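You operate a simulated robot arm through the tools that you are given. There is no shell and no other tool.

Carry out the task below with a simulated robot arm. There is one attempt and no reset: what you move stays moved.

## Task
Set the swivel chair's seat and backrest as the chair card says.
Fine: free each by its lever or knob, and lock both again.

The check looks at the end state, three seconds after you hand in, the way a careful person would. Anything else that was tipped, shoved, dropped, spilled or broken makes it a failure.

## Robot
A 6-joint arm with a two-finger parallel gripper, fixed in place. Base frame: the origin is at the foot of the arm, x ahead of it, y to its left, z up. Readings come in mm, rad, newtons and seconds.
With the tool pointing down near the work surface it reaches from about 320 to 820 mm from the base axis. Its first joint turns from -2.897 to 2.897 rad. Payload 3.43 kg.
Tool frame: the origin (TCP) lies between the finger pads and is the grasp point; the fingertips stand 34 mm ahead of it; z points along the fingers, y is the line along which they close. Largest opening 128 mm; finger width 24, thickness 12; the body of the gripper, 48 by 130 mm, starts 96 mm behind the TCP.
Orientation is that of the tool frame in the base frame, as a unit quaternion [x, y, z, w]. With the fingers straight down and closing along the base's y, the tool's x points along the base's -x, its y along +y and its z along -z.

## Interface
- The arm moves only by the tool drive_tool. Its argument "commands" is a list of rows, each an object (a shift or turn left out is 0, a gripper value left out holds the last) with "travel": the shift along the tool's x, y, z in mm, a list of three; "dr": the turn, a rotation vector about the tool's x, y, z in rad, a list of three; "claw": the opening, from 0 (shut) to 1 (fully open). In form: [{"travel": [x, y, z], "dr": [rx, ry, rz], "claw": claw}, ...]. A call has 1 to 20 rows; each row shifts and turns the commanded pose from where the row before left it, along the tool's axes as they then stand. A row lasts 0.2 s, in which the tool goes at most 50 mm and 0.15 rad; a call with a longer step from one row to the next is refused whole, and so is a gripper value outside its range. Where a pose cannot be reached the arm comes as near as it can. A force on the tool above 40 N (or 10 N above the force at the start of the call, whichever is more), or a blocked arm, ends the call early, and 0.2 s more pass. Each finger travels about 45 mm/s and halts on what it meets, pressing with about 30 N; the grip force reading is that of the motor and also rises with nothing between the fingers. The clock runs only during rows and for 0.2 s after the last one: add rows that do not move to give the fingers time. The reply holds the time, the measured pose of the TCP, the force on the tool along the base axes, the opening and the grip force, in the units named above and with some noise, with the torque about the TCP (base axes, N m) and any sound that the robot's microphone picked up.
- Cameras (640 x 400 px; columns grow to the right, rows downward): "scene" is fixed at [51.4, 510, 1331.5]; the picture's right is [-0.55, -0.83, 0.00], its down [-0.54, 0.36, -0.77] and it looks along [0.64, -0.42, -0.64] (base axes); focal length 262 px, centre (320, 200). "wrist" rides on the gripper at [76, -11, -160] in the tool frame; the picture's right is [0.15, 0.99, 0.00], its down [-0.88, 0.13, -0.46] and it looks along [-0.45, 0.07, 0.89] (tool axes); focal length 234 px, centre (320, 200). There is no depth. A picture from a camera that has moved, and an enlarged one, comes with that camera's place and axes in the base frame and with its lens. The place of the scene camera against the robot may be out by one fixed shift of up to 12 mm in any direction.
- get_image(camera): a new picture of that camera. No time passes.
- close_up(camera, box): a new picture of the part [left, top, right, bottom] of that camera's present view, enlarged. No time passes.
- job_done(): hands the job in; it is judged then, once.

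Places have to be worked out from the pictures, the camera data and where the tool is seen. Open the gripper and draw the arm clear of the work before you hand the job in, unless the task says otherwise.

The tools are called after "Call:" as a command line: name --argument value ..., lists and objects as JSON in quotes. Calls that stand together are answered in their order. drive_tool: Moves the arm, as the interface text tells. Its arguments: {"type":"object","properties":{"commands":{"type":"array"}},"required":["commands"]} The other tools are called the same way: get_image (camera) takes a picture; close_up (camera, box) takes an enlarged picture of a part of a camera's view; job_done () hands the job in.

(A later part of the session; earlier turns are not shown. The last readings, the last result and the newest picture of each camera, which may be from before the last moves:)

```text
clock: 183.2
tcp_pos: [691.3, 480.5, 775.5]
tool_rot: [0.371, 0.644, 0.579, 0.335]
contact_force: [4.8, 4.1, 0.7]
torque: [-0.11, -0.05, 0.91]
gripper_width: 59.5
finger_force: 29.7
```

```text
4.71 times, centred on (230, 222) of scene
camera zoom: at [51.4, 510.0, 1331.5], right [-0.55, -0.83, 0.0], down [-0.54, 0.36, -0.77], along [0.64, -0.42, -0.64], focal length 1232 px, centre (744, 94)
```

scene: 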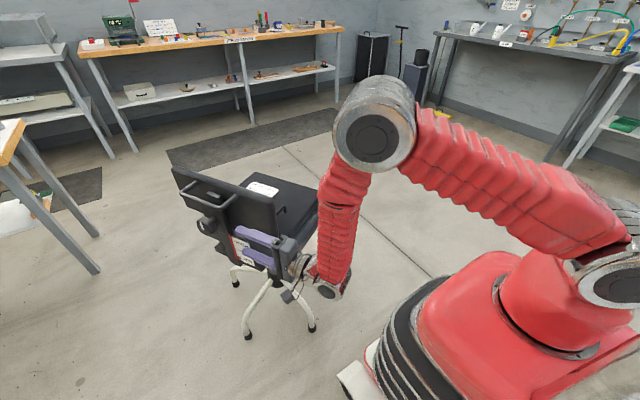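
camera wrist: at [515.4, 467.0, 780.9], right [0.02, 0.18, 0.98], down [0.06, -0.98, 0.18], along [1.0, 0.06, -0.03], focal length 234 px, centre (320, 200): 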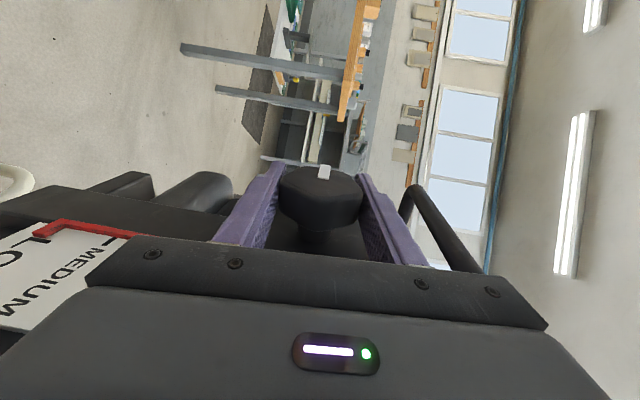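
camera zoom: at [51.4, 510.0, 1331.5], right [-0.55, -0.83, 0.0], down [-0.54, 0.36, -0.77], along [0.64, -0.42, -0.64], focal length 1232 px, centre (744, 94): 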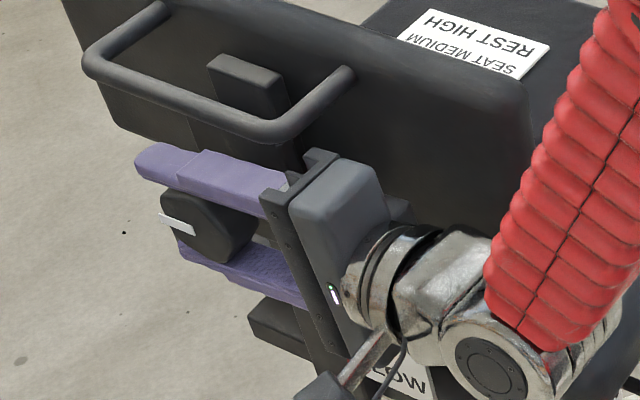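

The mark is now horizontal (about a quarter turn, no stop felt). Since one finger is under the knob, I can try lifting the backrest right here: up in 2 mm steps while watching the force.

Call:
drive_tool --commands '[{"travel": [0, 2, -0.2]}, {"travel": [0, 2, -0.2]}, {"travel": [0, 2, -0.2]}]'

Call:
close_up --camera "scene" --box '[160, 165, 300, 285]'

Call:
get_image --camera "wrist"

```text
clock: 184.0
tcp_pos: [691.4, 480.4, 780.9]
tool_rot: [0.372, 0.643, 0.579, 0.335]
contact_force: [0.7, 0.1, 0.0]
torque: [0.06, -0.02, 0.37]
gripper_width: 59.7
finger_force: 30.2
```

```text
3.33 times, centred on (230, 225) of scene
camera zoom: at [51.4, 510.0, 1331.5], right [-0.55, -0.83, 0.0], down [-0.54, 0.36, -0.77], along [0.64, -0.42, -0.64], focal length 873 px, centre (620, 117)
```

zoom: 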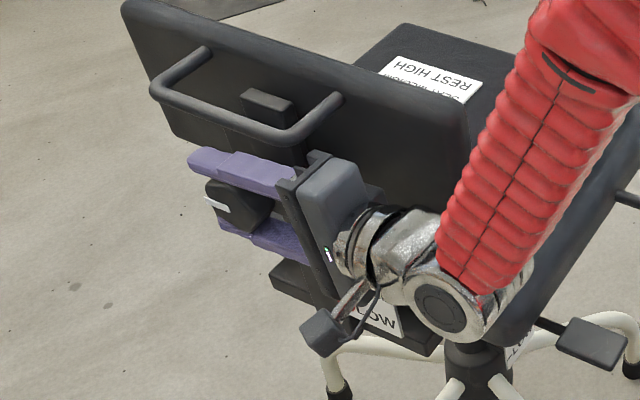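

```text
taken
camera wrist: at [515.2, 467.1, 786.4], right [0.02, 0.18, 0.98], down [0.06, -0.98, 0.18], along [1.0, 0.05, -0.03], focal length 234 px, centre (320, 200)
```

wrist: 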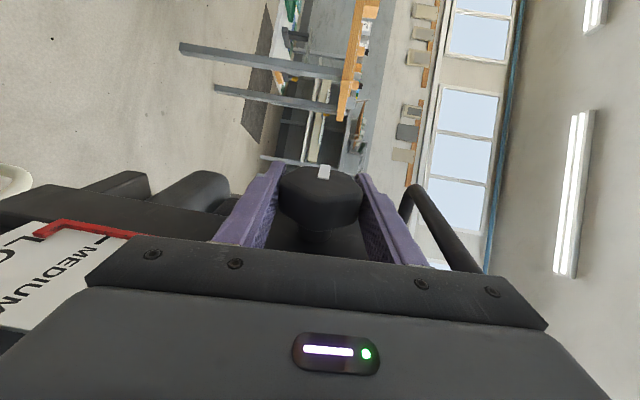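

It is free: the backrest rose 6 mm with practically no force. I raise it further, 40 mm in 4 mm steps.

Call:
drive_tool --commands '[{"travel": [0, 3.98, -0.42]}, {"travel": [0, 3.98, -0.42]}, {"travel": [0, 3.98, -0.42]}, {"travel": [0, 3.98, -0.42]}, {"travel": [0, 3.98, -0.42]}, {"travel": [0, 3.98, -0.42]}, {"travel": [0, 3.98, -0.42]}, {"travel": [0, 3.98, -0.42]}, {"travel": [0, 3.98, -0.42]}, {"travel": [0, 3.98, -0.42]}]'

Call:
close_up --camera "scene" --box '[160, 165, 300, 285]'

Call:
get_image --camera "wrist"

```text
clock: 186.2
tcp_pos: [692.0, 480.9, 822.9]
tool_rot: [0.371, 0.644, 0.579, 0.336]
contact_force: [-6.9, -7.4, -0.3]
torque: [-0.1, -0.08, -0.86]
gripper_width: 59.3
finger_force: 30.0
```

```text
3.33 times, centred on (230, 225) of scene
camera zoom: at [51.4, 510.0, 1331.5], right [-0.55, -0.83, 0.0], down [-0.54, 0.36, -0.77], along [0.64, -0.42, -0.64], focal length 873 px, centre (620, 117)
```

zoom: 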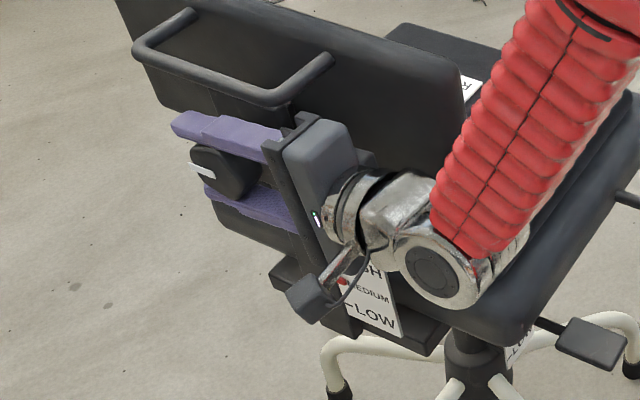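

```text
taken
camera wrist: at [515.7, 467.5, 826.9], right [0.01, 0.18, 0.98], down [0.06, -0.98, 0.18], along [1.0, 0.05, -0.02], focal length 234 px, centre (320, 200)
```

wrist: 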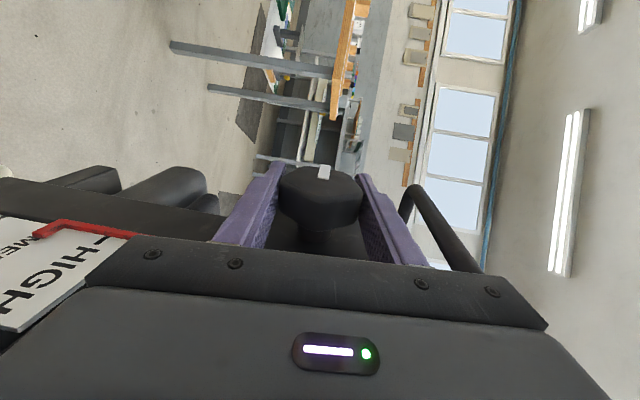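

The pointer is about at MEDIUM after 47 mm. I look closer at the scale in both cameras.

Call:
close_up --camera "scene" --box '[225, 235, 295, 285]'

Call:
close_up --camera "wrist" --box '[0, 180, 160, 340]'

```text
8.00 times, centred on (260, 260) of scene
camera zoom: at [51.4, 510.0, 1331.5], right [-0.55, -0.83, 0.0], down [-0.54, 0.36, -0.77], along [0.64, -0.42, -0.64], focal length 2094 px, centre (800, -280)
```

zoom: 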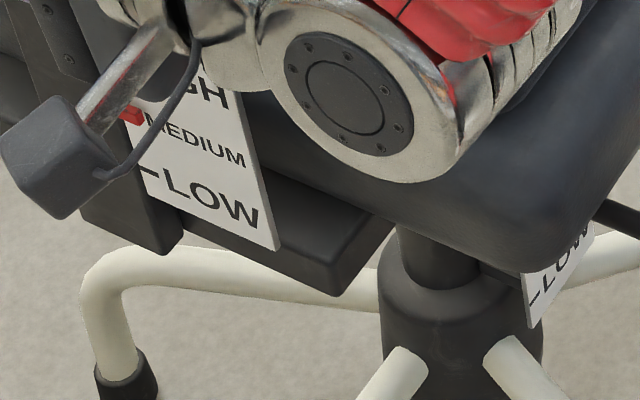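

```text
2.50 times, centred on (80, 260) of wrist
camera zoom: at [515.7, 467.5, 826.9], right [0.01, 0.18, 0.98], down [0.06, -0.98, 0.18], along [1.0, 0.05, -0.02], focal length 585 px, centre (920, 50)
```

zoom: 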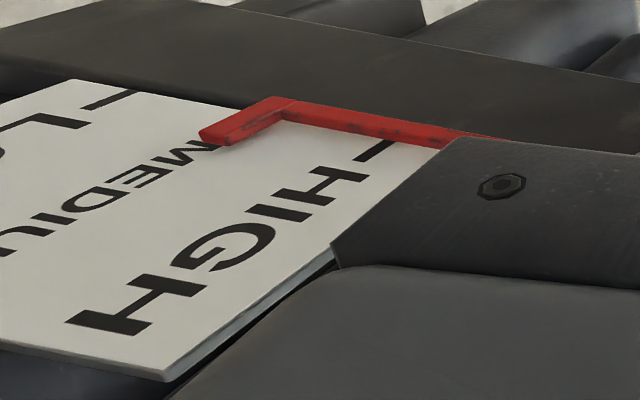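

Pointer reads about MEDIUM here; spacing is about 41–42 mm, so HIGH needs roughly 35 mm more. I raise 33 mm and check.

Call:
drive_tool --commands '[{"travel": [0, 3.98, -0.42]}, {"travel": [0, 3.98, -0.42]}, {"travel": [0, 3.98, -0.42]}, {"travel": [0, 3.98, -0.42]}, {"travel": [0, 3.98, -0.42]}, {"travel": [0, 3.98, -0.42]}, {"travel": [0, 3.98, -0.42]}, {"travel": [0, 3.98, -0.42]}, {"travel": [0, 1, -0.1]}, {}]'

Call:
get_image --camera "wrist"

Call:
close_up --camera "scene" --box '[160, 140, 300, 285]'

Call:
close_up --camera "wrist" --box '[0, 180, 160, 340]'

```text
clock: 188.4
tcp_pos: [692.2, 480.6, 855.0]
tool_rot: [0.372, 0.643, 0.579, 0.334]
contact_force: [7.0, -4.0, -0.8]
torque: [0.13, 0.03, 0.63]
gripper_width: 59.3
finger_force: 29.9
```

```text
taken
camera wrist: at [516.3, 467.8, 859.7], right [0.02, 0.18, 0.98], down [0.06, -0.98, 0.18], along [1.0, 0.06, -0.03], focal length 234 px, centre (320, 200)
```

wrist: 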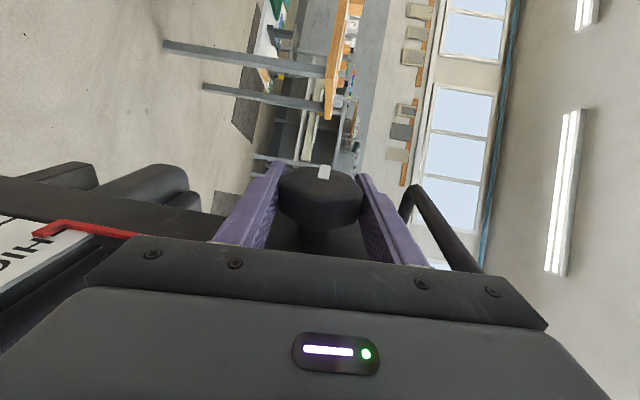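

```text
2.76 times, centred on (230, 212) of scene
camera zoom: at [51.4, 510.0, 1331.5], right [-0.55, -0.83, 0.0], down [-0.54, 0.36, -0.77], along [0.64, -0.42, -0.64], focal length 722 px, centre (568, 166)
```

zoom: 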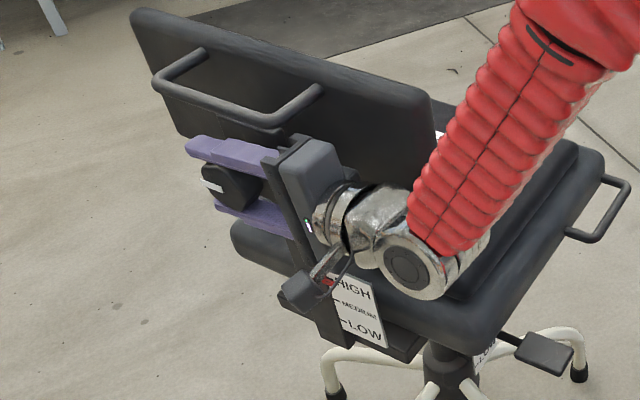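

```text
2.50 times, centred on (80, 260) of wrist
camera zoom: at [516.3, 467.8, 859.7], right [0.02, 0.18, 0.98], down [0.06, -0.98, 0.18], along [1.0, 0.06, -0.03], focal length 585 px, centre (920, 50)
```

zoom: 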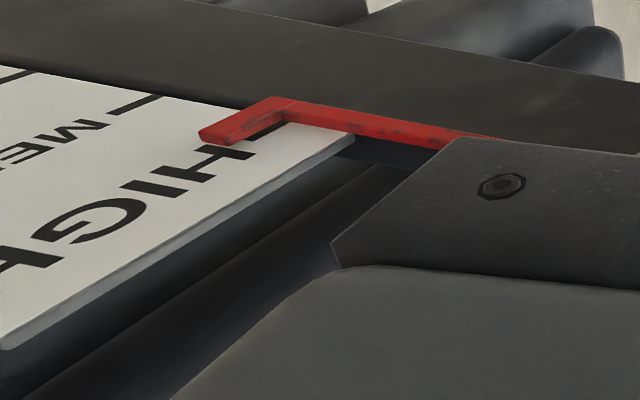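

The hook's upper edge now just meets the HIGH tick, so about 6 mm remain. I enlarge to be sure.

Call:
close_up --camera "wrist" --box '[30, 205, 80, 245]'

Call:
close_up --camera "scene" --box '[265, 230, 305, 265]'

```text
10.00 times, centred on (55, 225) of wrist
camera zoom: at [516.3, 467.8, 859.7], right [0.02, 0.18, 0.98], down [0.06, -0.98, 0.18], along [1.0, 0.06, -0.03], focal length 2342 px, centre (2970, -50)
```

zoom: 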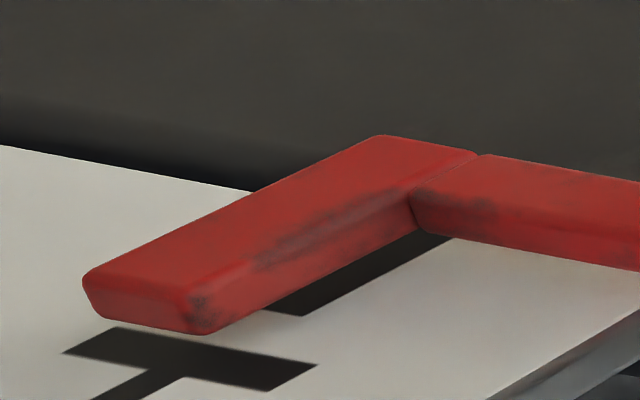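

```text
11.43 times, centred on (285, 248) of scene
camera zoom: at [51.4, 510.0, 1331.5], right [-0.55, -0.83, 0.0], down [-0.54, 0.36, -0.77], along [0.64, -0.42, -0.64], focal length 2992 px, centre (720, -343)
```

zoom: 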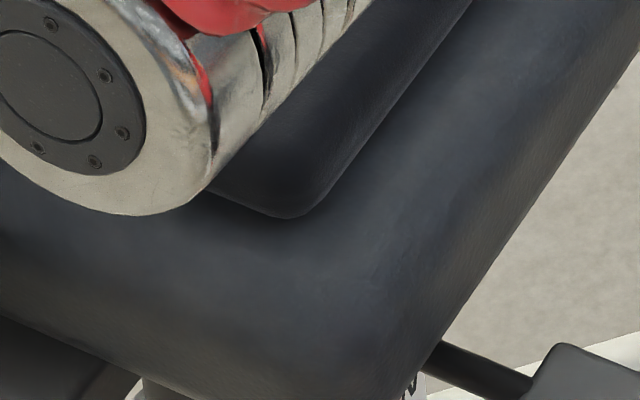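

The hook's centre lies about 5.5 mm below the HIGH tick. I raise by that amount.

Call:
drive_tool --commands '[{"travel": [0, 2.7, -0.28]}, {"travel": [0, 2.7, -0.28]}, {}]'

Call:
close_up --camera "wrist" --box '[0, 180, 160, 340]'

Call:
close_up --camera "wrist" --box '[30, 205, 80, 245]'

```text
clock: 189.2
tcp_pos: [691.7, 480.8, 855.1]
tool_rot: [0.372, 0.647, 0.576, 0.333]
contact_force: [4.8, -4.7, 0.2]
torque: [0.29, -0.06, 0.53]
gripper_width: 59.3
finger_force: 29.9
```

```text
2.50 times, centred on (80, 260) of wrist
camera zoom: at [515.5, 467.3, 862.0], right [0.02, 0.18, 0.98], down [0.06, -0.98, 0.18], along [1.0, 0.06, -0.03], focal length 585 px, centre (920, 50)
```

zoom: 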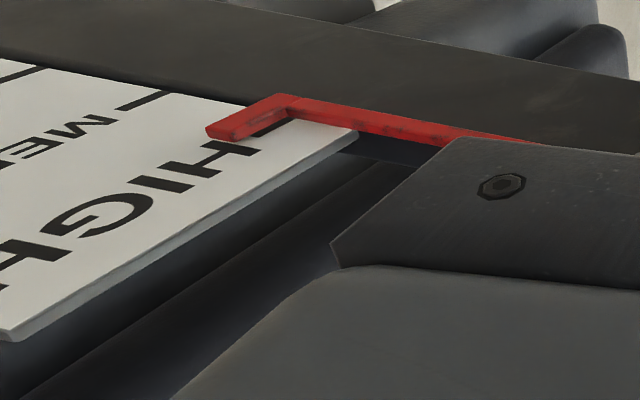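

```text
10.00 times, centred on (55, 225) of wrist
camera zoom: at [515.5, 467.3, 862.0], right [0.02, 0.18, 0.98], down [0.06, -0.98, 0.18], along [1.0, 0.06, -0.03], focal length 2342 px, centre (2970, -50)
```

zoom: 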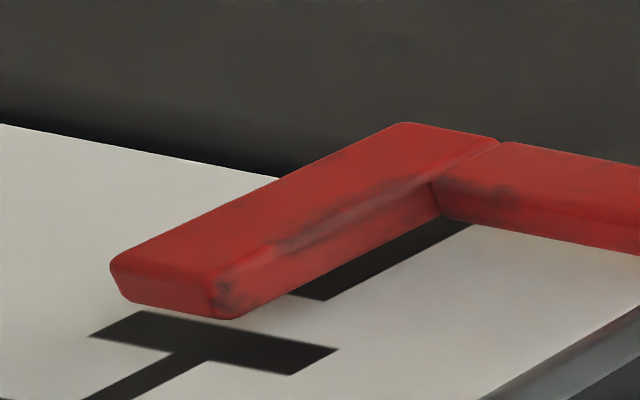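

The TCP did not rise as commanded although no vertical force shows. I wait a moment and read again.

Call:
drive_tool --commands '[{}, {}]'

Call:
close_up --camera "scene" --box '[160, 140, 300, 285]'

Call:
get_image --camera "scene"

```text
clock: 189.8
tcp_pos: [693.4, 480.4, 855.9]
tool_rot: [0.372, 0.646, 0.577, 0.333]
contact_force: [-1.0, -6.3, 0.0]
torque: [0.17, -0.16, -0.62]
gripper_width: 59.5
finger_force: 30.0
```

```text
2.76 times, centred on (230, 212) of scene
camera zoom: at [51.4, 510.0, 1331.5], right [-0.55, -0.83, 0.0], down [-0.54, 0.36, -0.77], along [0.64, -0.42, -0.64], focal length 722 px, centre (568, 166)
```

zoom: 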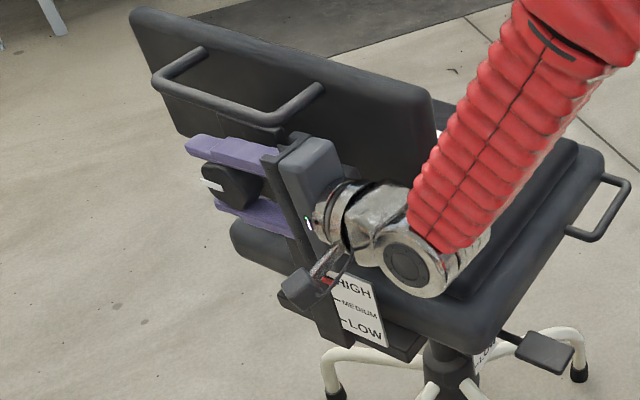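

```text
taken
```

scene: 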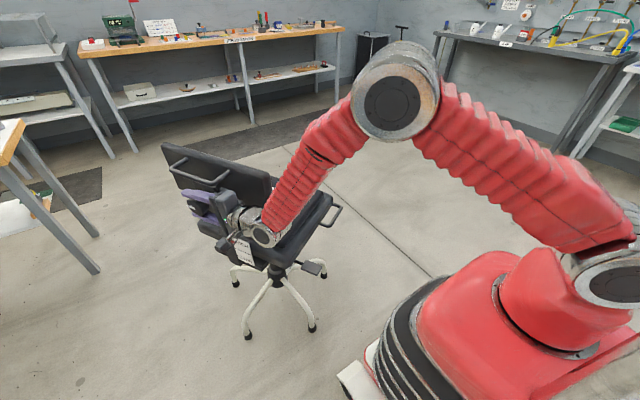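

I try 3 mm more to see whether it is the arm or the backrest that stops.

Call:
drive_tool --commands '[{"travel": [0, 1.5, -0.16]}, {"travel": [0, 1.5, -0.16]}, {}]'

Call:
close_up --camera "wrist" --box '[30, 205, 80, 245]'

```text
clock: 190.6
tcp_pos: [691.6, 479.9, 858.0]
tool_rot: [0.372, 0.647, 0.576, 0.332]
contact_force: [3.3, -1.2, 0.8]
torque: [0.54, 0.02, 0.57]
gripper_width: 59.6
finger_force: 30.2
```

```text
10.00 times, centred on (55, 225) of wrist
camera zoom: at [515.3, 467.0, 864.4], right [0.02, 0.18, 0.98], down [0.06, -0.98, 0.18], along [1.0, 0.06, -0.04], focal length 2342 px, centre (2970, -50)
```

zoom: 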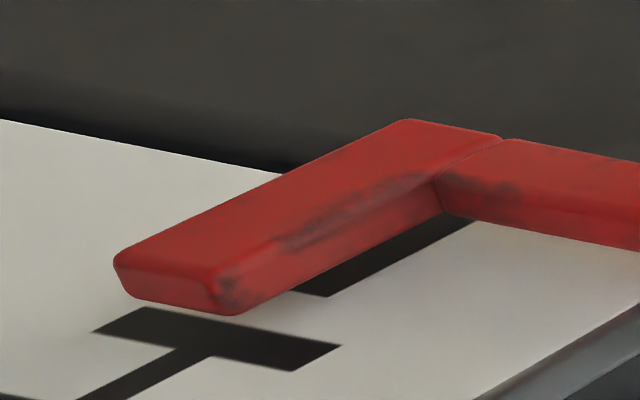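

Pointer and plate keep the same relation, so the backrest seems at its upper stop. I check the knob between the fingers and the chair's feet.

Call:
get_image --camera "wrist"

Call:
close_up --camera "scene" --box '[160, 140, 340, 345]'

```text
taken
camera wrist: at [515.3, 467.0, 864.4], right [0.02, 0.18, 0.98], down [0.06, -0.98, 0.18], along [1.0, 0.06, -0.04], focal length 234 px, centre (320, 200)
```

wrist: 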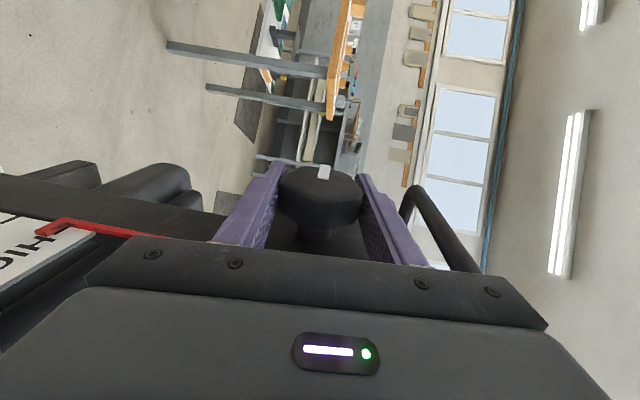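

```text
1.95 times, centred on (250, 242) of scene
camera zoom: at [51.4, 510.0, 1331.5], right [-0.55, -0.83, 0.0], down [-0.54, 0.36, -0.77], along [0.64, -0.42, -0.64], focal length 511 px, centre (457, 117)
```

zoom: 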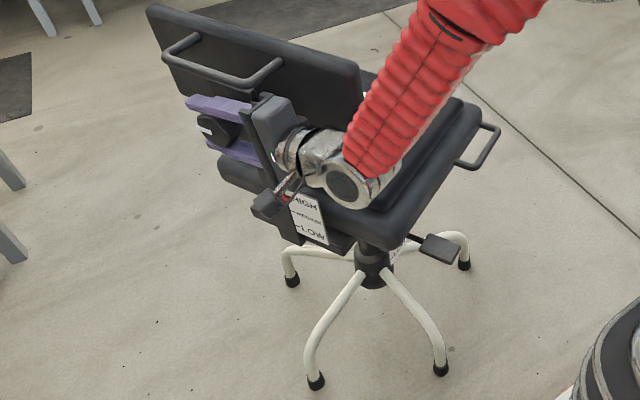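

I compare the lever and seat position with the earlier close-up of the same region.

Call:
close_up --camera "scene" --box '[270, 220, 350, 290]'

Call:
close_up --camera "scene" --box '[200, 200, 300, 290]'

```text
5.71 times, centred on (310, 255) of scene
camera zoom: at [51.4, 510.0, 1331.5], right [-0.55, -0.83, 0.0], down [-0.54, 0.36, -0.77], along [0.64, -0.42, -0.64], focal length 1496 px, centre (377, -114)
```

zoom: 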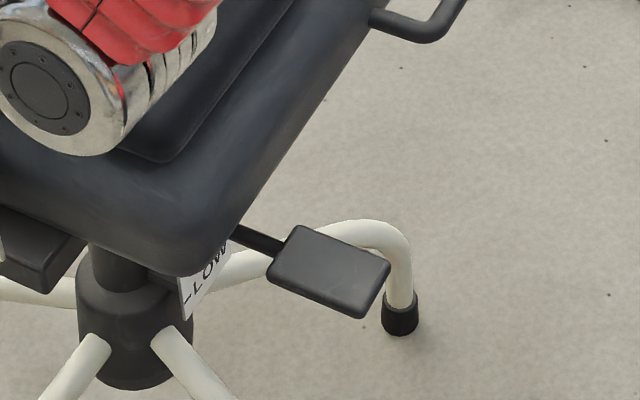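

```text
4.44 times, centred on (250, 245) of scene
camera zoom: at [51.4, 510.0, 1331.5], right [-0.55, -0.83, 0.0], down [-0.54, 0.36, -0.77], along [0.64, -0.42, -0.64], focal length 1164 px, centre (631, 0)
```

zoom: 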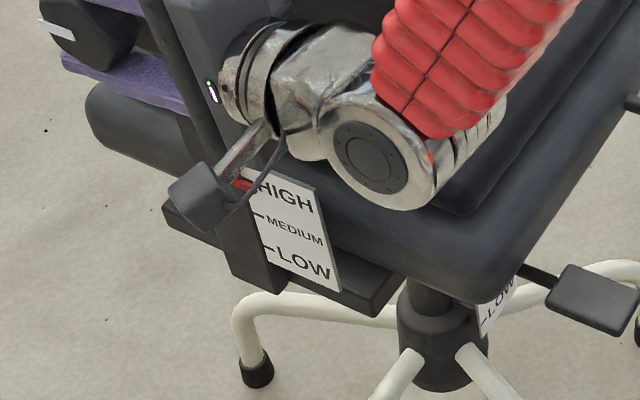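

The seat itself seems to have followed up by 2–3 mm, so I should not pull further. I go back down by the extra 8 mm I commanded and compare.

Call:
drive_tool --commands '[{"travel": [0, -3, 0.3]}, {"travel": [0, -3, 0.3]}, {"travel": [0, -2.4, 0.25]}, {}]'

Call:
close_up --camera "wrist" --box '[30, 205, 80, 245]'

Call:
close_up --camera "scene" --box '[270, 220, 350, 290]'

Call:
close_up --camera "scene" --box '[200, 200, 300, 290]'

```text
clock: 191.6
tcp_pos: [692.8, 481.1, 858.7]
tool_rot: [0.37, 0.641, 0.582, 0.336]
contact_force: [-5.2, -5.2, 0.3]
torque: [0.04, -0.01, -0.86]
gripper_width: 59.6
finger_force: 30.2
```

```text
10.00 times, centred on (55, 225) of wrist
camera zoom: at [516.1, 467.7, 862.5], right [0.01, 0.18, 0.98], down [0.06, -0.98, 0.17], along [1.0, 0.06, -0.02], focal length 2342 px, centre (2970, -50)
```

zoom: 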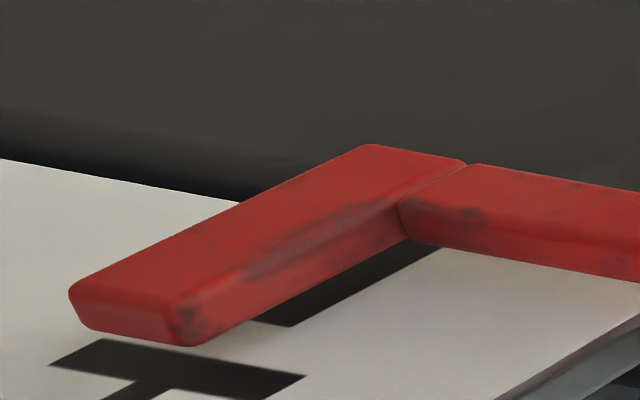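

```text
5.71 times, centred on (310, 255) of scene
camera zoom: at [51.4, 510.0, 1331.5], right [-0.55, -0.83, 0.0], down [-0.54, 0.36, -0.77], along [0.64, -0.42, -0.64], focal length 1496 px, centre (377, -114)
```

zoom: 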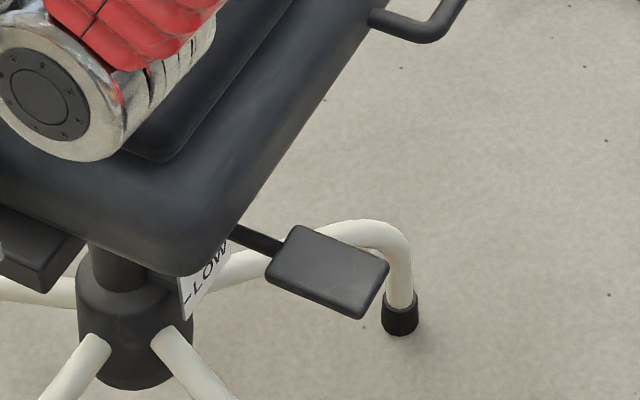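

```text
4.44 times, centred on (250, 245) of scene
camera zoom: at [51.4, 510.0, 1331.5], right [-0.55, -0.83, 0.0], down [-0.54, 0.36, -0.77], along [0.64, -0.42, -0.64], focal length 1164 px, centre (631, 0)
```

zoom: 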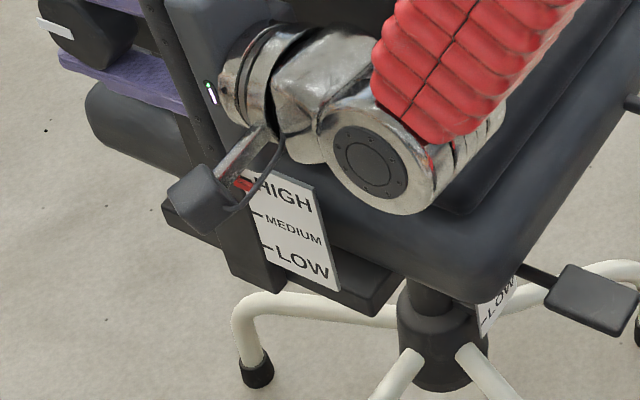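

I wait a second to let things settle and read again.

Call:
drive_tool --commands '[{}, {}, {}, {}, {}]'

Call:
close_up --camera "wrist" --box '[30, 205, 80, 245]'

```text
clock: 192.8
tcp_pos: [693.4, 481.4, 856.9]
tool_rot: [0.371, 0.642, 0.581, 0.335]
contact_force: [9.7, 5.1, 5.1]
torque: [0.08, 0.14, 0.84]
gripper_width: 59.5
finger_force: 29.5
```

```text
10.00 times, centred on (55, 225) of wrist
camera zoom: at [515.9, 467.5, 861.2], right [0.01, 0.18, 0.98], down [0.06, -0.98, 0.18], along [1.0, 0.06, -0.02], focal length 2342 px, centre (2970, -50)
```

zoom: 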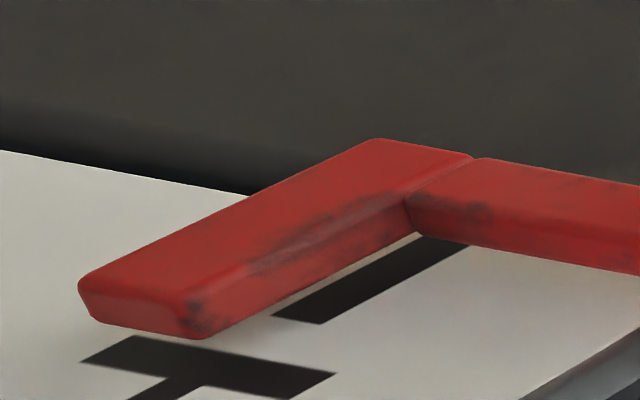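

Lowering now gives about +5 N (slide friction), so the backrest holds itself. I open the fingers a little to see whether it stays and then test the arm's upward freedom alone.

Call:
drive_tool --commands '[{"claw": 0.6}, {}, {}, {}]'

Call:
get_image --camera "wrist"

Call:
close_up --camera "scene" --box '[160, 140, 300, 285]'

Call:
close_up --camera "wrist" --box '[30, 205, 80, 245]'

```text
clock: 193.8
tcp_pos: [691.1, 480.7, 856.4]
tool_rot: [0.372, 0.642, 0.581, 0.335]
contact_force: [-0.2, 0.3, -0.5]
torque: [0.05, -0.01, 0.0]
gripper_width: 76.9
finger_force: 0.1
```

```text
taken
camera wrist: at [515.4, 467.1, 860.7], right [0.01, 0.18, 0.98], down [0.06, -0.98, 0.18], along [1.0, 0.06, -0.02], focal length 234 px, centre (320, 200)
```

wrist: 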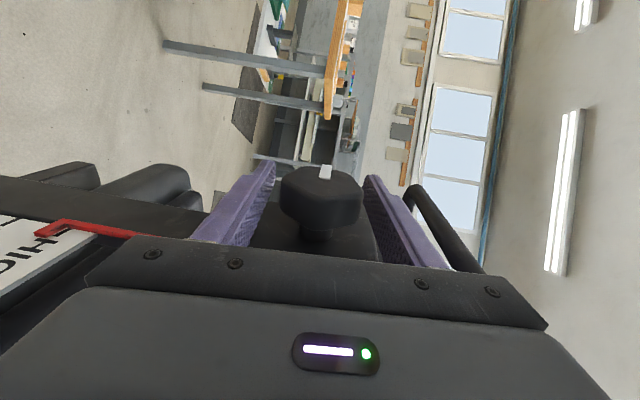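

```text
2.76 times, centred on (230, 212) of scene
camera zoom: at [51.4, 510.0, 1331.5], right [-0.55, -0.83, 0.0], down [-0.54, 0.36, -0.77], along [0.64, -0.42, -0.64], focal length 722 px, centre (568, 166)
```

zoom: 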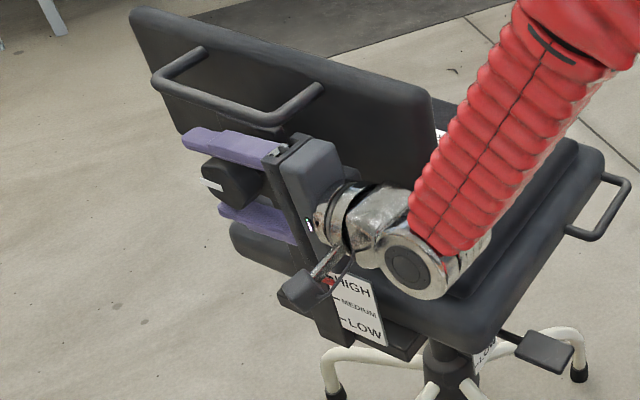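

```text
10.00 times, centred on (55, 225) of wrist
camera zoom: at [515.4, 467.1, 860.7], right [0.01, 0.18, 0.98], down [0.06, -0.98, 0.18], along [1.0, 0.06, -0.02], focal length 2342 px, centre (2970, -50)
```

zoom: 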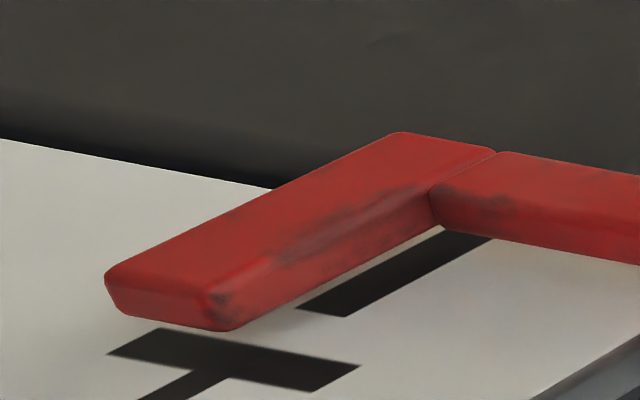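

The backrest stays by itself; the hook now reads about 8 mm below HIGH. I compare the seat's height with the earlier view.

Call:
close_up --camera "scene" --box '[270, 220, 350, 290]'

Call:
close_up --camera "scene" --box '[275, 255, 300, 275]'

```text
5.71 times, centred on (310, 255) of scene
camera zoom: at [51.4, 510.0, 1331.5], right [-0.55, -0.83, 0.0], down [-0.54, 0.36, -0.77], along [0.64, -0.42, -0.64], focal length 1496 px, centre (377, -114)
```

zoom: 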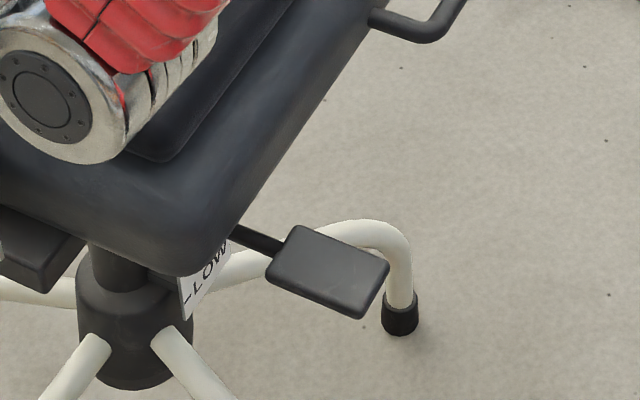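

```text
16.00 times, centred on (288, 265) of scene
camera zoom: at [51.4, 510.0, 1331.5], right [-0.55, -0.83, 0.0], down [-0.54, 0.36, -0.77], along [0.64, -0.42, -0.64], focal length 4188 px, centre (840, -840)
```

zoom: 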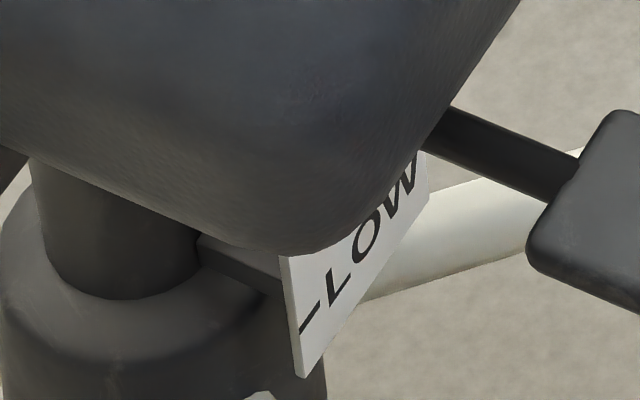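

The seat has crept up a few mm as well, and my reading may suffer from parallax if the hooks stand off the plates. I withdraw from the knob to take level views of both scales. First the rest scale from behind.

Call:
drive_tool --commands '[{"travel": [0, 0, -30]}, {"travel": [0, 0, -45]}, {"travel": [0, 0, -45]}, {"travel": [0, 0, -45]}, {"dr": [-0.1, 0, 0], "claw": 1.0}, {"travel": [0, -45, 0]}, {"travel": [0, -45, 0]}, {"travel": [0, -45, 0]}, {"travel": [0, -45, 0]}, {}]'

Call:
get_image --camera "wrist"

Call:
get_image --camera "scene"

```text
clock: 196.0
tcp_pos: [549.6, 397.5, 691.2]
tool_rot: [0.355, 0.613, 0.612, 0.353]
contact_force: [0.1, 0.6, 0.2]
torque: [-0.01, -0.02, 0.02]
gripper_width: 127.9
finger_force: 0.1
```

```text
taken
camera wrist: at [373.5, 385.2, 680.1], right [-0.07, 0.13, 0.99], down [0.05, -0.99, 0.13], along [1.0, 0.05, 0.06], focal length 234 px, centre (320, 200)
```

wrist: 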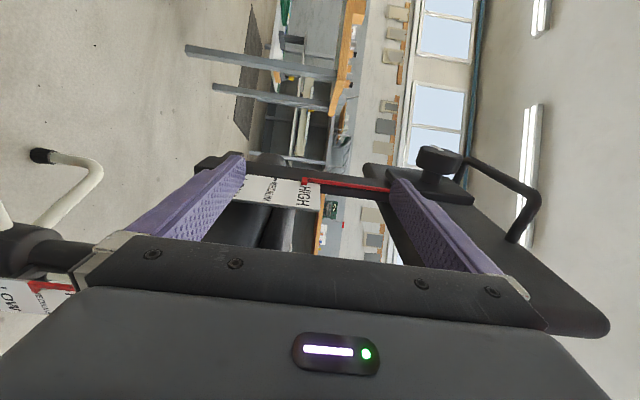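

```text
taken
```

scene: 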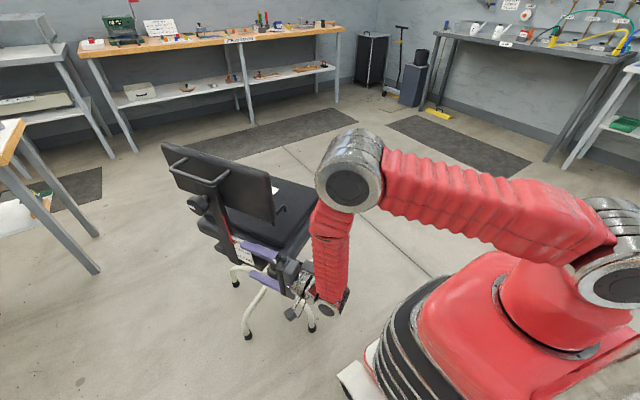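

Both scales can be seen from here. I enlarge them.

Call:
close_up --camera "wrist" --box '[260, 165, 340, 220]'

Call:
close_up --camera "wrist" --box '[285, 170, 325, 200]'

Call:
close_up --camera "wrist" --box '[0, 260, 90, 320]'

Call:
close_up --camera "scene" --box '[220, 215, 290, 275]'

```text
7.27 times, centred on (300, 192) of wrist
camera zoom: at [373.5, 385.2, 680.1], right [-0.07, 0.13, 0.99], down [0.05, -0.99, 0.13], along [1.0, 0.05, 0.06], focal length 1703 px, centre (466, 254)
```

zoom: 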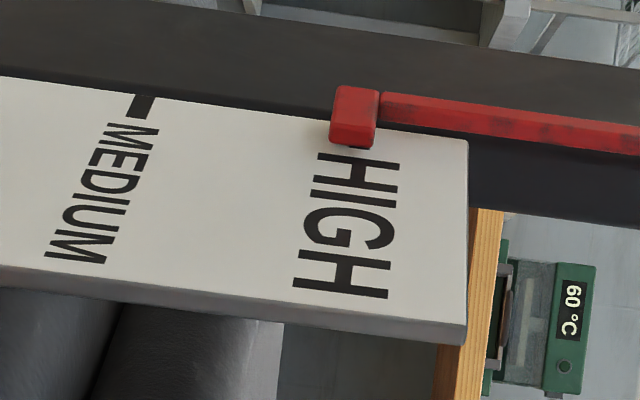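

```text
13.33 times, centred on (305, 185) of wrist
camera zoom: at [373.5, 385.2, 680.1], right [-0.07, 0.13, 0.99], down [0.05, -0.99, 0.13], along [1.0, 0.05, 0.06], focal length 3122 px, centre (520, 400)
```

zoom: 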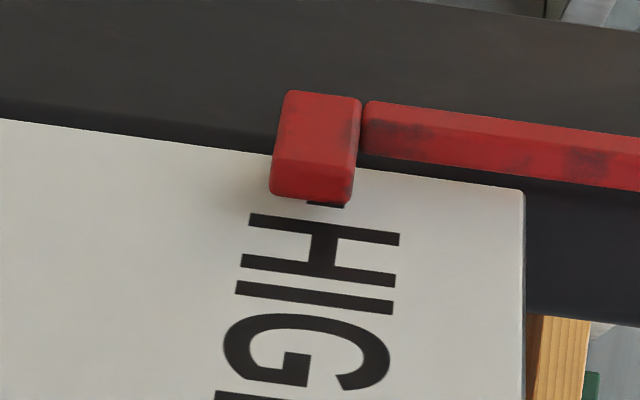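

```text
6.67 times, centred on (45, 290) of wrist
camera zoom: at [373.5, 385.2, 680.1], right [-0.07, 0.13, 0.99], down [0.05, -0.99, 0.13], along [1.0, 0.05, 0.06], focal length 1561 px, centre (2153, -400)
```

zoom: 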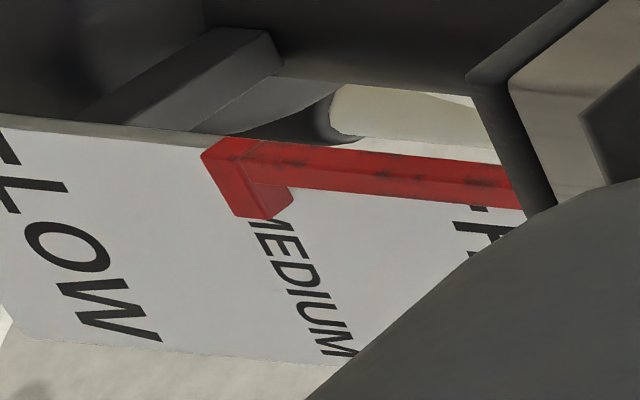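

```text
6.67 times, centred on (255, 245) of scene
camera zoom: at [51.4, 510.0, 1331.5], right [-0.55, -0.83, 0.0], down [-0.54, 0.36, -0.77], along [0.64, -0.42, -0.64], focal length 1745 px, centre (753, -100)
```

zoom: 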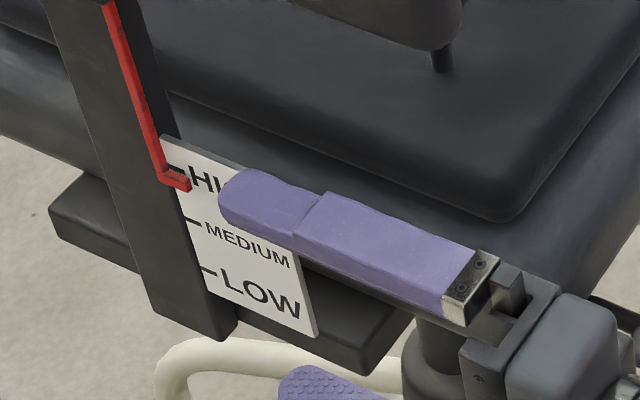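

In the level view the rest pointer is only about 1.6 mm below HIGH: the hooks do stand ~5 mm off their plates. So the rest is right and can be locked; the seat is then really some 8–10 mm too high and I will redo it afterwards. First back to the knob.

Call:
drive_tool --commands '[{"travel": [0, 45, 0], "claw": 0.6}, {"travel": [0, 45, 0]}, {"travel": [0, 45, 0]}, {"travel": [0, 32, 0]}, {"travel": [0, 0, 40]}, {"travel": [0, 0, 40]}, {}]'

Call:
get_image --camera "wrist"

Call:
close_up --camera "scene" --box '[160, 140, 300, 285]'

```text
clock: 197.6
tcp_pos: [620.3, 438.1, 858.1]
tool_rot: [0.354, 0.614, 0.611, 0.352]
contact_force: [0.2, 0.3, 0.5]
torque: [0.0, 0.01, 0.0]
gripper_width: 76.9
finger_force: 0.0
```

```text
taken
camera wrist: at [443.7, 425.1, 846.9], right [-0.07, 0.13, 0.99], down [0.05, -0.99, 0.13], along [1.0, 0.05, 0.06], focal length 234 px, centre (320, 200)
```

wrist: 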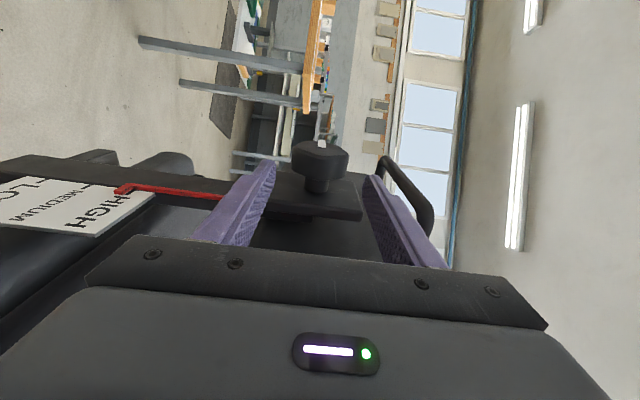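

```text
2.76 times, centred on (230, 212) of scene
camera zoom: at [51.4, 510.0, 1331.5], right [-0.55, -0.83, 0.0], down [-0.54, 0.36, -0.77], along [0.64, -0.42, -0.64], focal length 722 px, centre (568, 166)
```

zoom: 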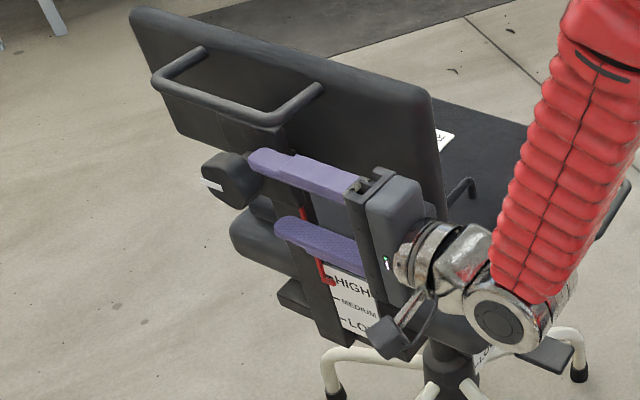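

The knob lies in line as before. I advance the remaining 81 mm.

Call:
drive_tool --commands '[{"travel": [1, 0, 30]}, {"travel": [1, 0, 25]}, {"travel": [0, 0, 14]}, {"travel": [0, 0, 12]}, {}]'

Call:
get_image --camera "wrist"

Call:
close_up --camera "scene" --box '[160, 140, 300, 285]'

```text
clock: 198.8
tcp_pos: [687.3, 480.3, 856.9]
tool_rot: [0.354, 0.614, 0.611, 0.354]
contact_force: [-0.4, 0.2, 0.1]
torque: [0.0, -0.02, -0.03]
gripper_width: 77.0
finger_force: 0.0
```

```text
taken
camera wrist: at [511.7, 467.2, 846.0], right [-0.07, 0.13, 0.99], down [0.05, -0.99, 0.13], along [1.0, 0.05, 0.06], focal length 234 px, centre (320, 200)
```

wrist: 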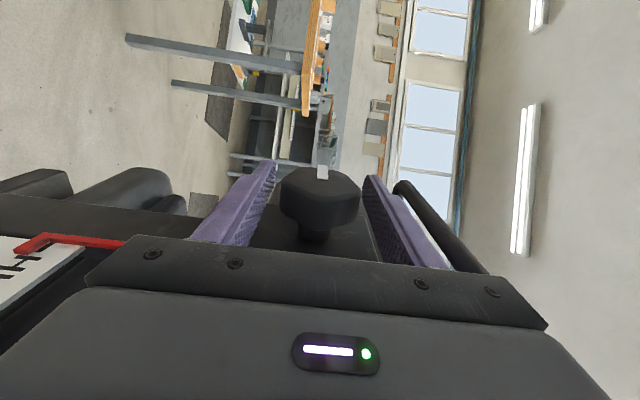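

```text
2.76 times, centred on (230, 212) of scene
camera zoom: at [51.4, 510.0, 1331.5], right [-0.55, -0.83, 0.0], down [-0.54, 0.36, -0.77], along [0.64, -0.42, -0.64], focal length 722 px, centre (568, 166)
```

zoom: 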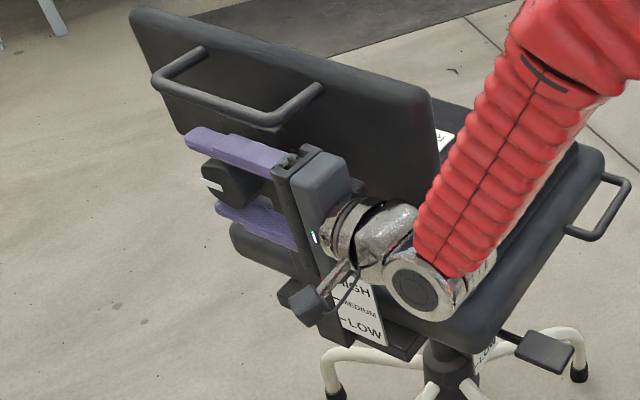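

Centred. I tilt to the upper end of the stroke, grip, lift the last 1.5 mm, and then turn clockwise 0.5 rad.

Call:
drive_tool --commands '[{"travel": [0, 0, 4]}, {"dr": [0.1, 0, 0]}, {"claw": 0.35}, {}, {}, {}, {"travel": [0, 1.5, 0]}, {"dr": [-0.1, 0, 0]}, {"dr": [-0.1, 0, 0]}, {"dr": [-0.1, 0, 0]}, {"dr": [-0.1, 0, 0]}, {"dr": [-0.1, 0, 0]}]'

Call:
get_image --camera "wrist"

Call:
close_up --camera "scene" --box '[160, 140, 300, 285]'

```text
clock: 201.4
tcp_pos: [692.2, 482.2, 861.8]
tool_rot: [0.276, 0.478, 0.721, 0.418]
contact_force: [-2.9, -7.3, 3.1]
torque: [0.07, 0.08, -0.88]
gripper_width: 59.2
finger_force: 29.7
```

```text
taken
camera wrist: at [530.2, 478.2, 788.2], right [-0.41, -0.07, 0.91], down [0.03, -1.0, -0.06], along [0.91, 0.01, 0.41], focal length 234 px, centre (320, 200)
```

wrist: 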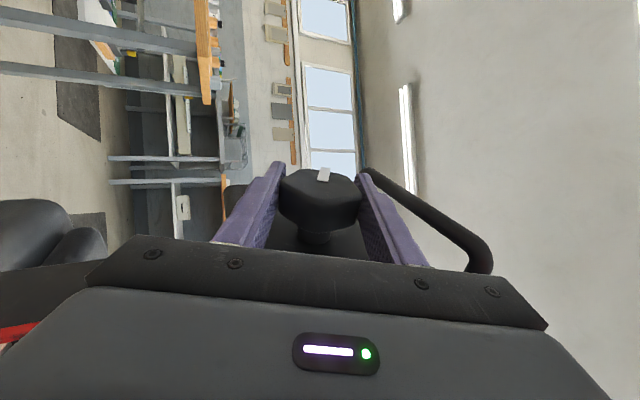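

```text
2.76 times, centred on (230, 212) of scene
camera zoom: at [51.4, 510.0, 1331.5], right [-0.55, -0.83, 0.0], down [-0.54, 0.36, -0.77], along [0.64, -0.42, -0.64], focal length 722 px, centre (568, 166)
```

zoom: 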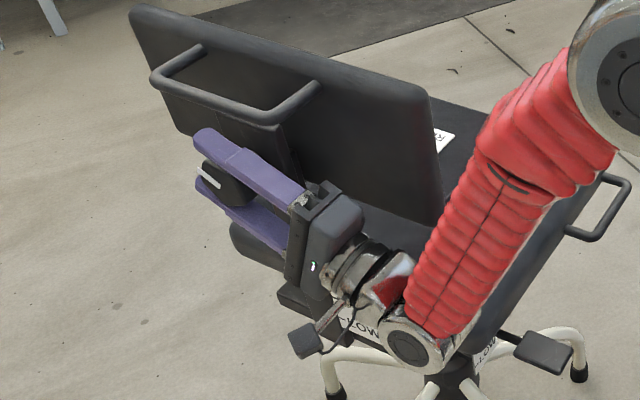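

Turned half a radian clockwise; the knob axis seems a few mm further in than the TCP (slight rise). I correct this by 3 mm and make the next stroke.

Call:
drive_tool --commands '[{"claw": 0.6}, {}, {}, {"dr": [0.125, 0, 0]}, {"dr": [0.125, 0, 0]}, {"dr": [0.125, 0, 0]}, {"dr": [0.125, 0, 0]}, {"travel": [0, 0, 3]}, {"claw": 0.35}, {}, {}, {}, {"dr": [-0.1, 0, 0]}, {"dr": [-0.1, 0, 0]}, {"dr": [-0.1, 0, 0]}, {"dr": [-0.1, 0, 0]}, {"dr": [-0.1, 0, 0]}]'

Call:
get_image --camera "wrist"

Call:
close_up --camera "scene" --box '[160, 140, 300, 285]'

```text
clock: 205.0
tcp_pos: [694.1, 484.5, 861.3]
tool_rot: [0.276, 0.477, 0.722, 0.417]
contact_force: [-2.7, -5.2, 10.7]
torque: [-0.09, 0.03, -0.77]
gripper_width: 59.6
finger_force: 29.8
```

```text
taken
camera wrist: at [533.2, 479.5, 788.6], right [-0.41, -0.07, 0.91], down [0.03, -1.0, -0.06], along [0.91, 0.01, 0.41], focal length 234 px, centre (320, 200)
```

wrist: 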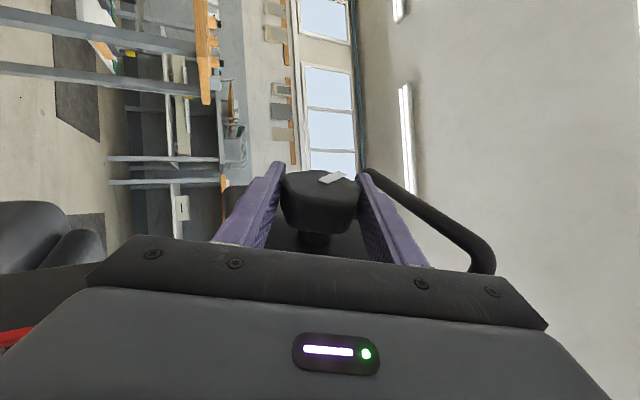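

```text
2.76 times, centred on (230, 212) of scene
camera zoom: at [51.4, 510.0, 1331.5], right [-0.55, -0.83, 0.0], down [-0.54, 0.36, -0.77], along [0.64, -0.42, -0.64], focal length 722 px, centre (568, 166)
```

zoom: 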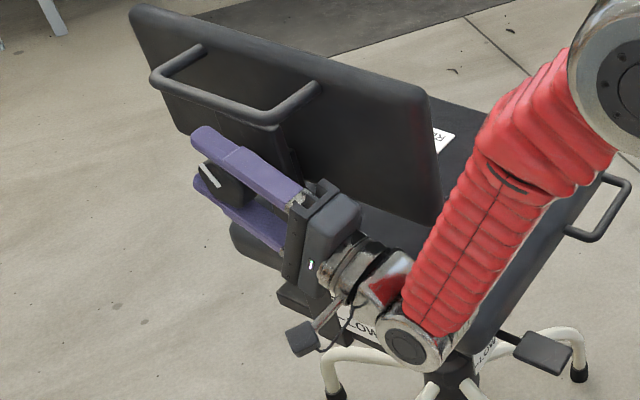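

The mark is coming back towards upright. Another stroke.

Call:
drive_tool --commands '[{"claw": 0.6}, {}, {}, {"dr": [0.125, 0, 0]}, {"dr": [0.125, 0, 0]}, {"dr": [0.125, 0, 0]}, {"dr": [0.125, 0, 0]}, {}, {"claw": 0.35}, {}, {}, {}, {"dr": [-0.1, 0, 0]}, {"dr": [-0.1, 0, 0]}, {"dr": [-0.1, 0, 0]}, {"dr": [-0.1, 0, 0]}, {"dr": [-0.1, 0, 0]}]'

Call:
get_image --camera "wrist"

Call:
close_up --camera "scene" --box '[160, 140, 300, 285]'

Call:
close_up --camera "scene" --box '[195, 180, 255, 225]'

```text
clock: 208.6
tcp_pos: [694.3, 484.7, 861.9]
tool_rot: [0.276, 0.478, 0.723, 0.416]
contact_force: [-2.4, -4.4, 7.0]
torque: [0.1, 0.11, -0.84]
gripper_width: 59.1
finger_force: 30.3
```

```text
taken
camera wrist: at [533.2, 480.1, 788.6], right [-0.41, -0.07, 0.91], down [0.03, -1.0, -0.06], along [0.91, 0.01, 0.41], focal length 234 px, centre (320, 200)
```

wrist: 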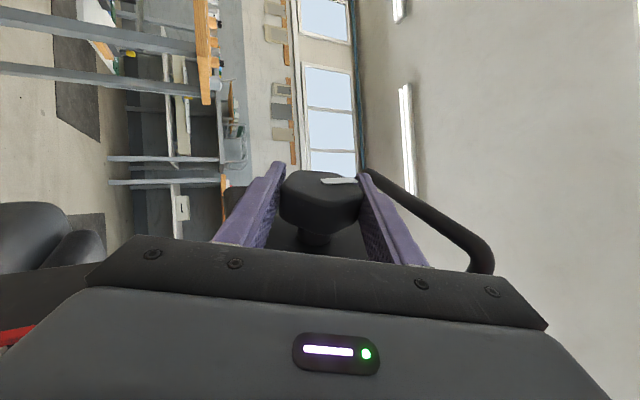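

```text
2.76 times, centred on (230, 212) of scene
camera zoom: at [51.4, 510.0, 1331.5], right [-0.55, -0.83, 0.0], down [-0.54, 0.36, -0.77], along [0.64, -0.42, -0.64], focal length 722 px, centre (568, 166)
```

zoom: 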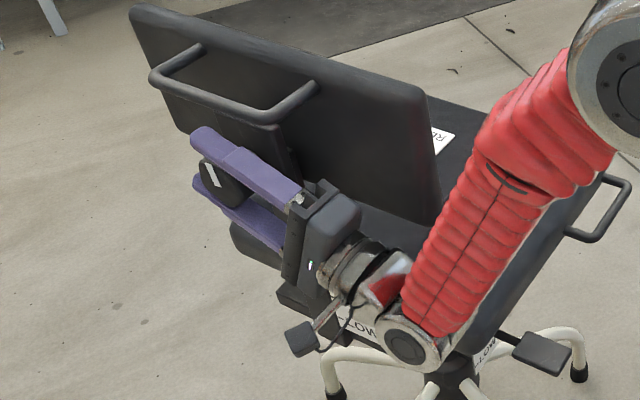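

```text
8.89 times, centred on (225, 202) of scene
camera zoom: at [51.4, 510.0, 1331.5], right [-0.55, -0.83, 0.0], down [-0.54, 0.36, -0.77], along [0.64, -0.42, -0.64], focal length 2327 px, centre (1164, 178)
```

zoom: 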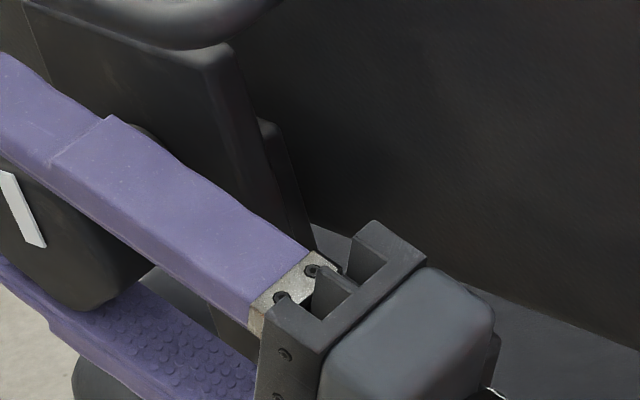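

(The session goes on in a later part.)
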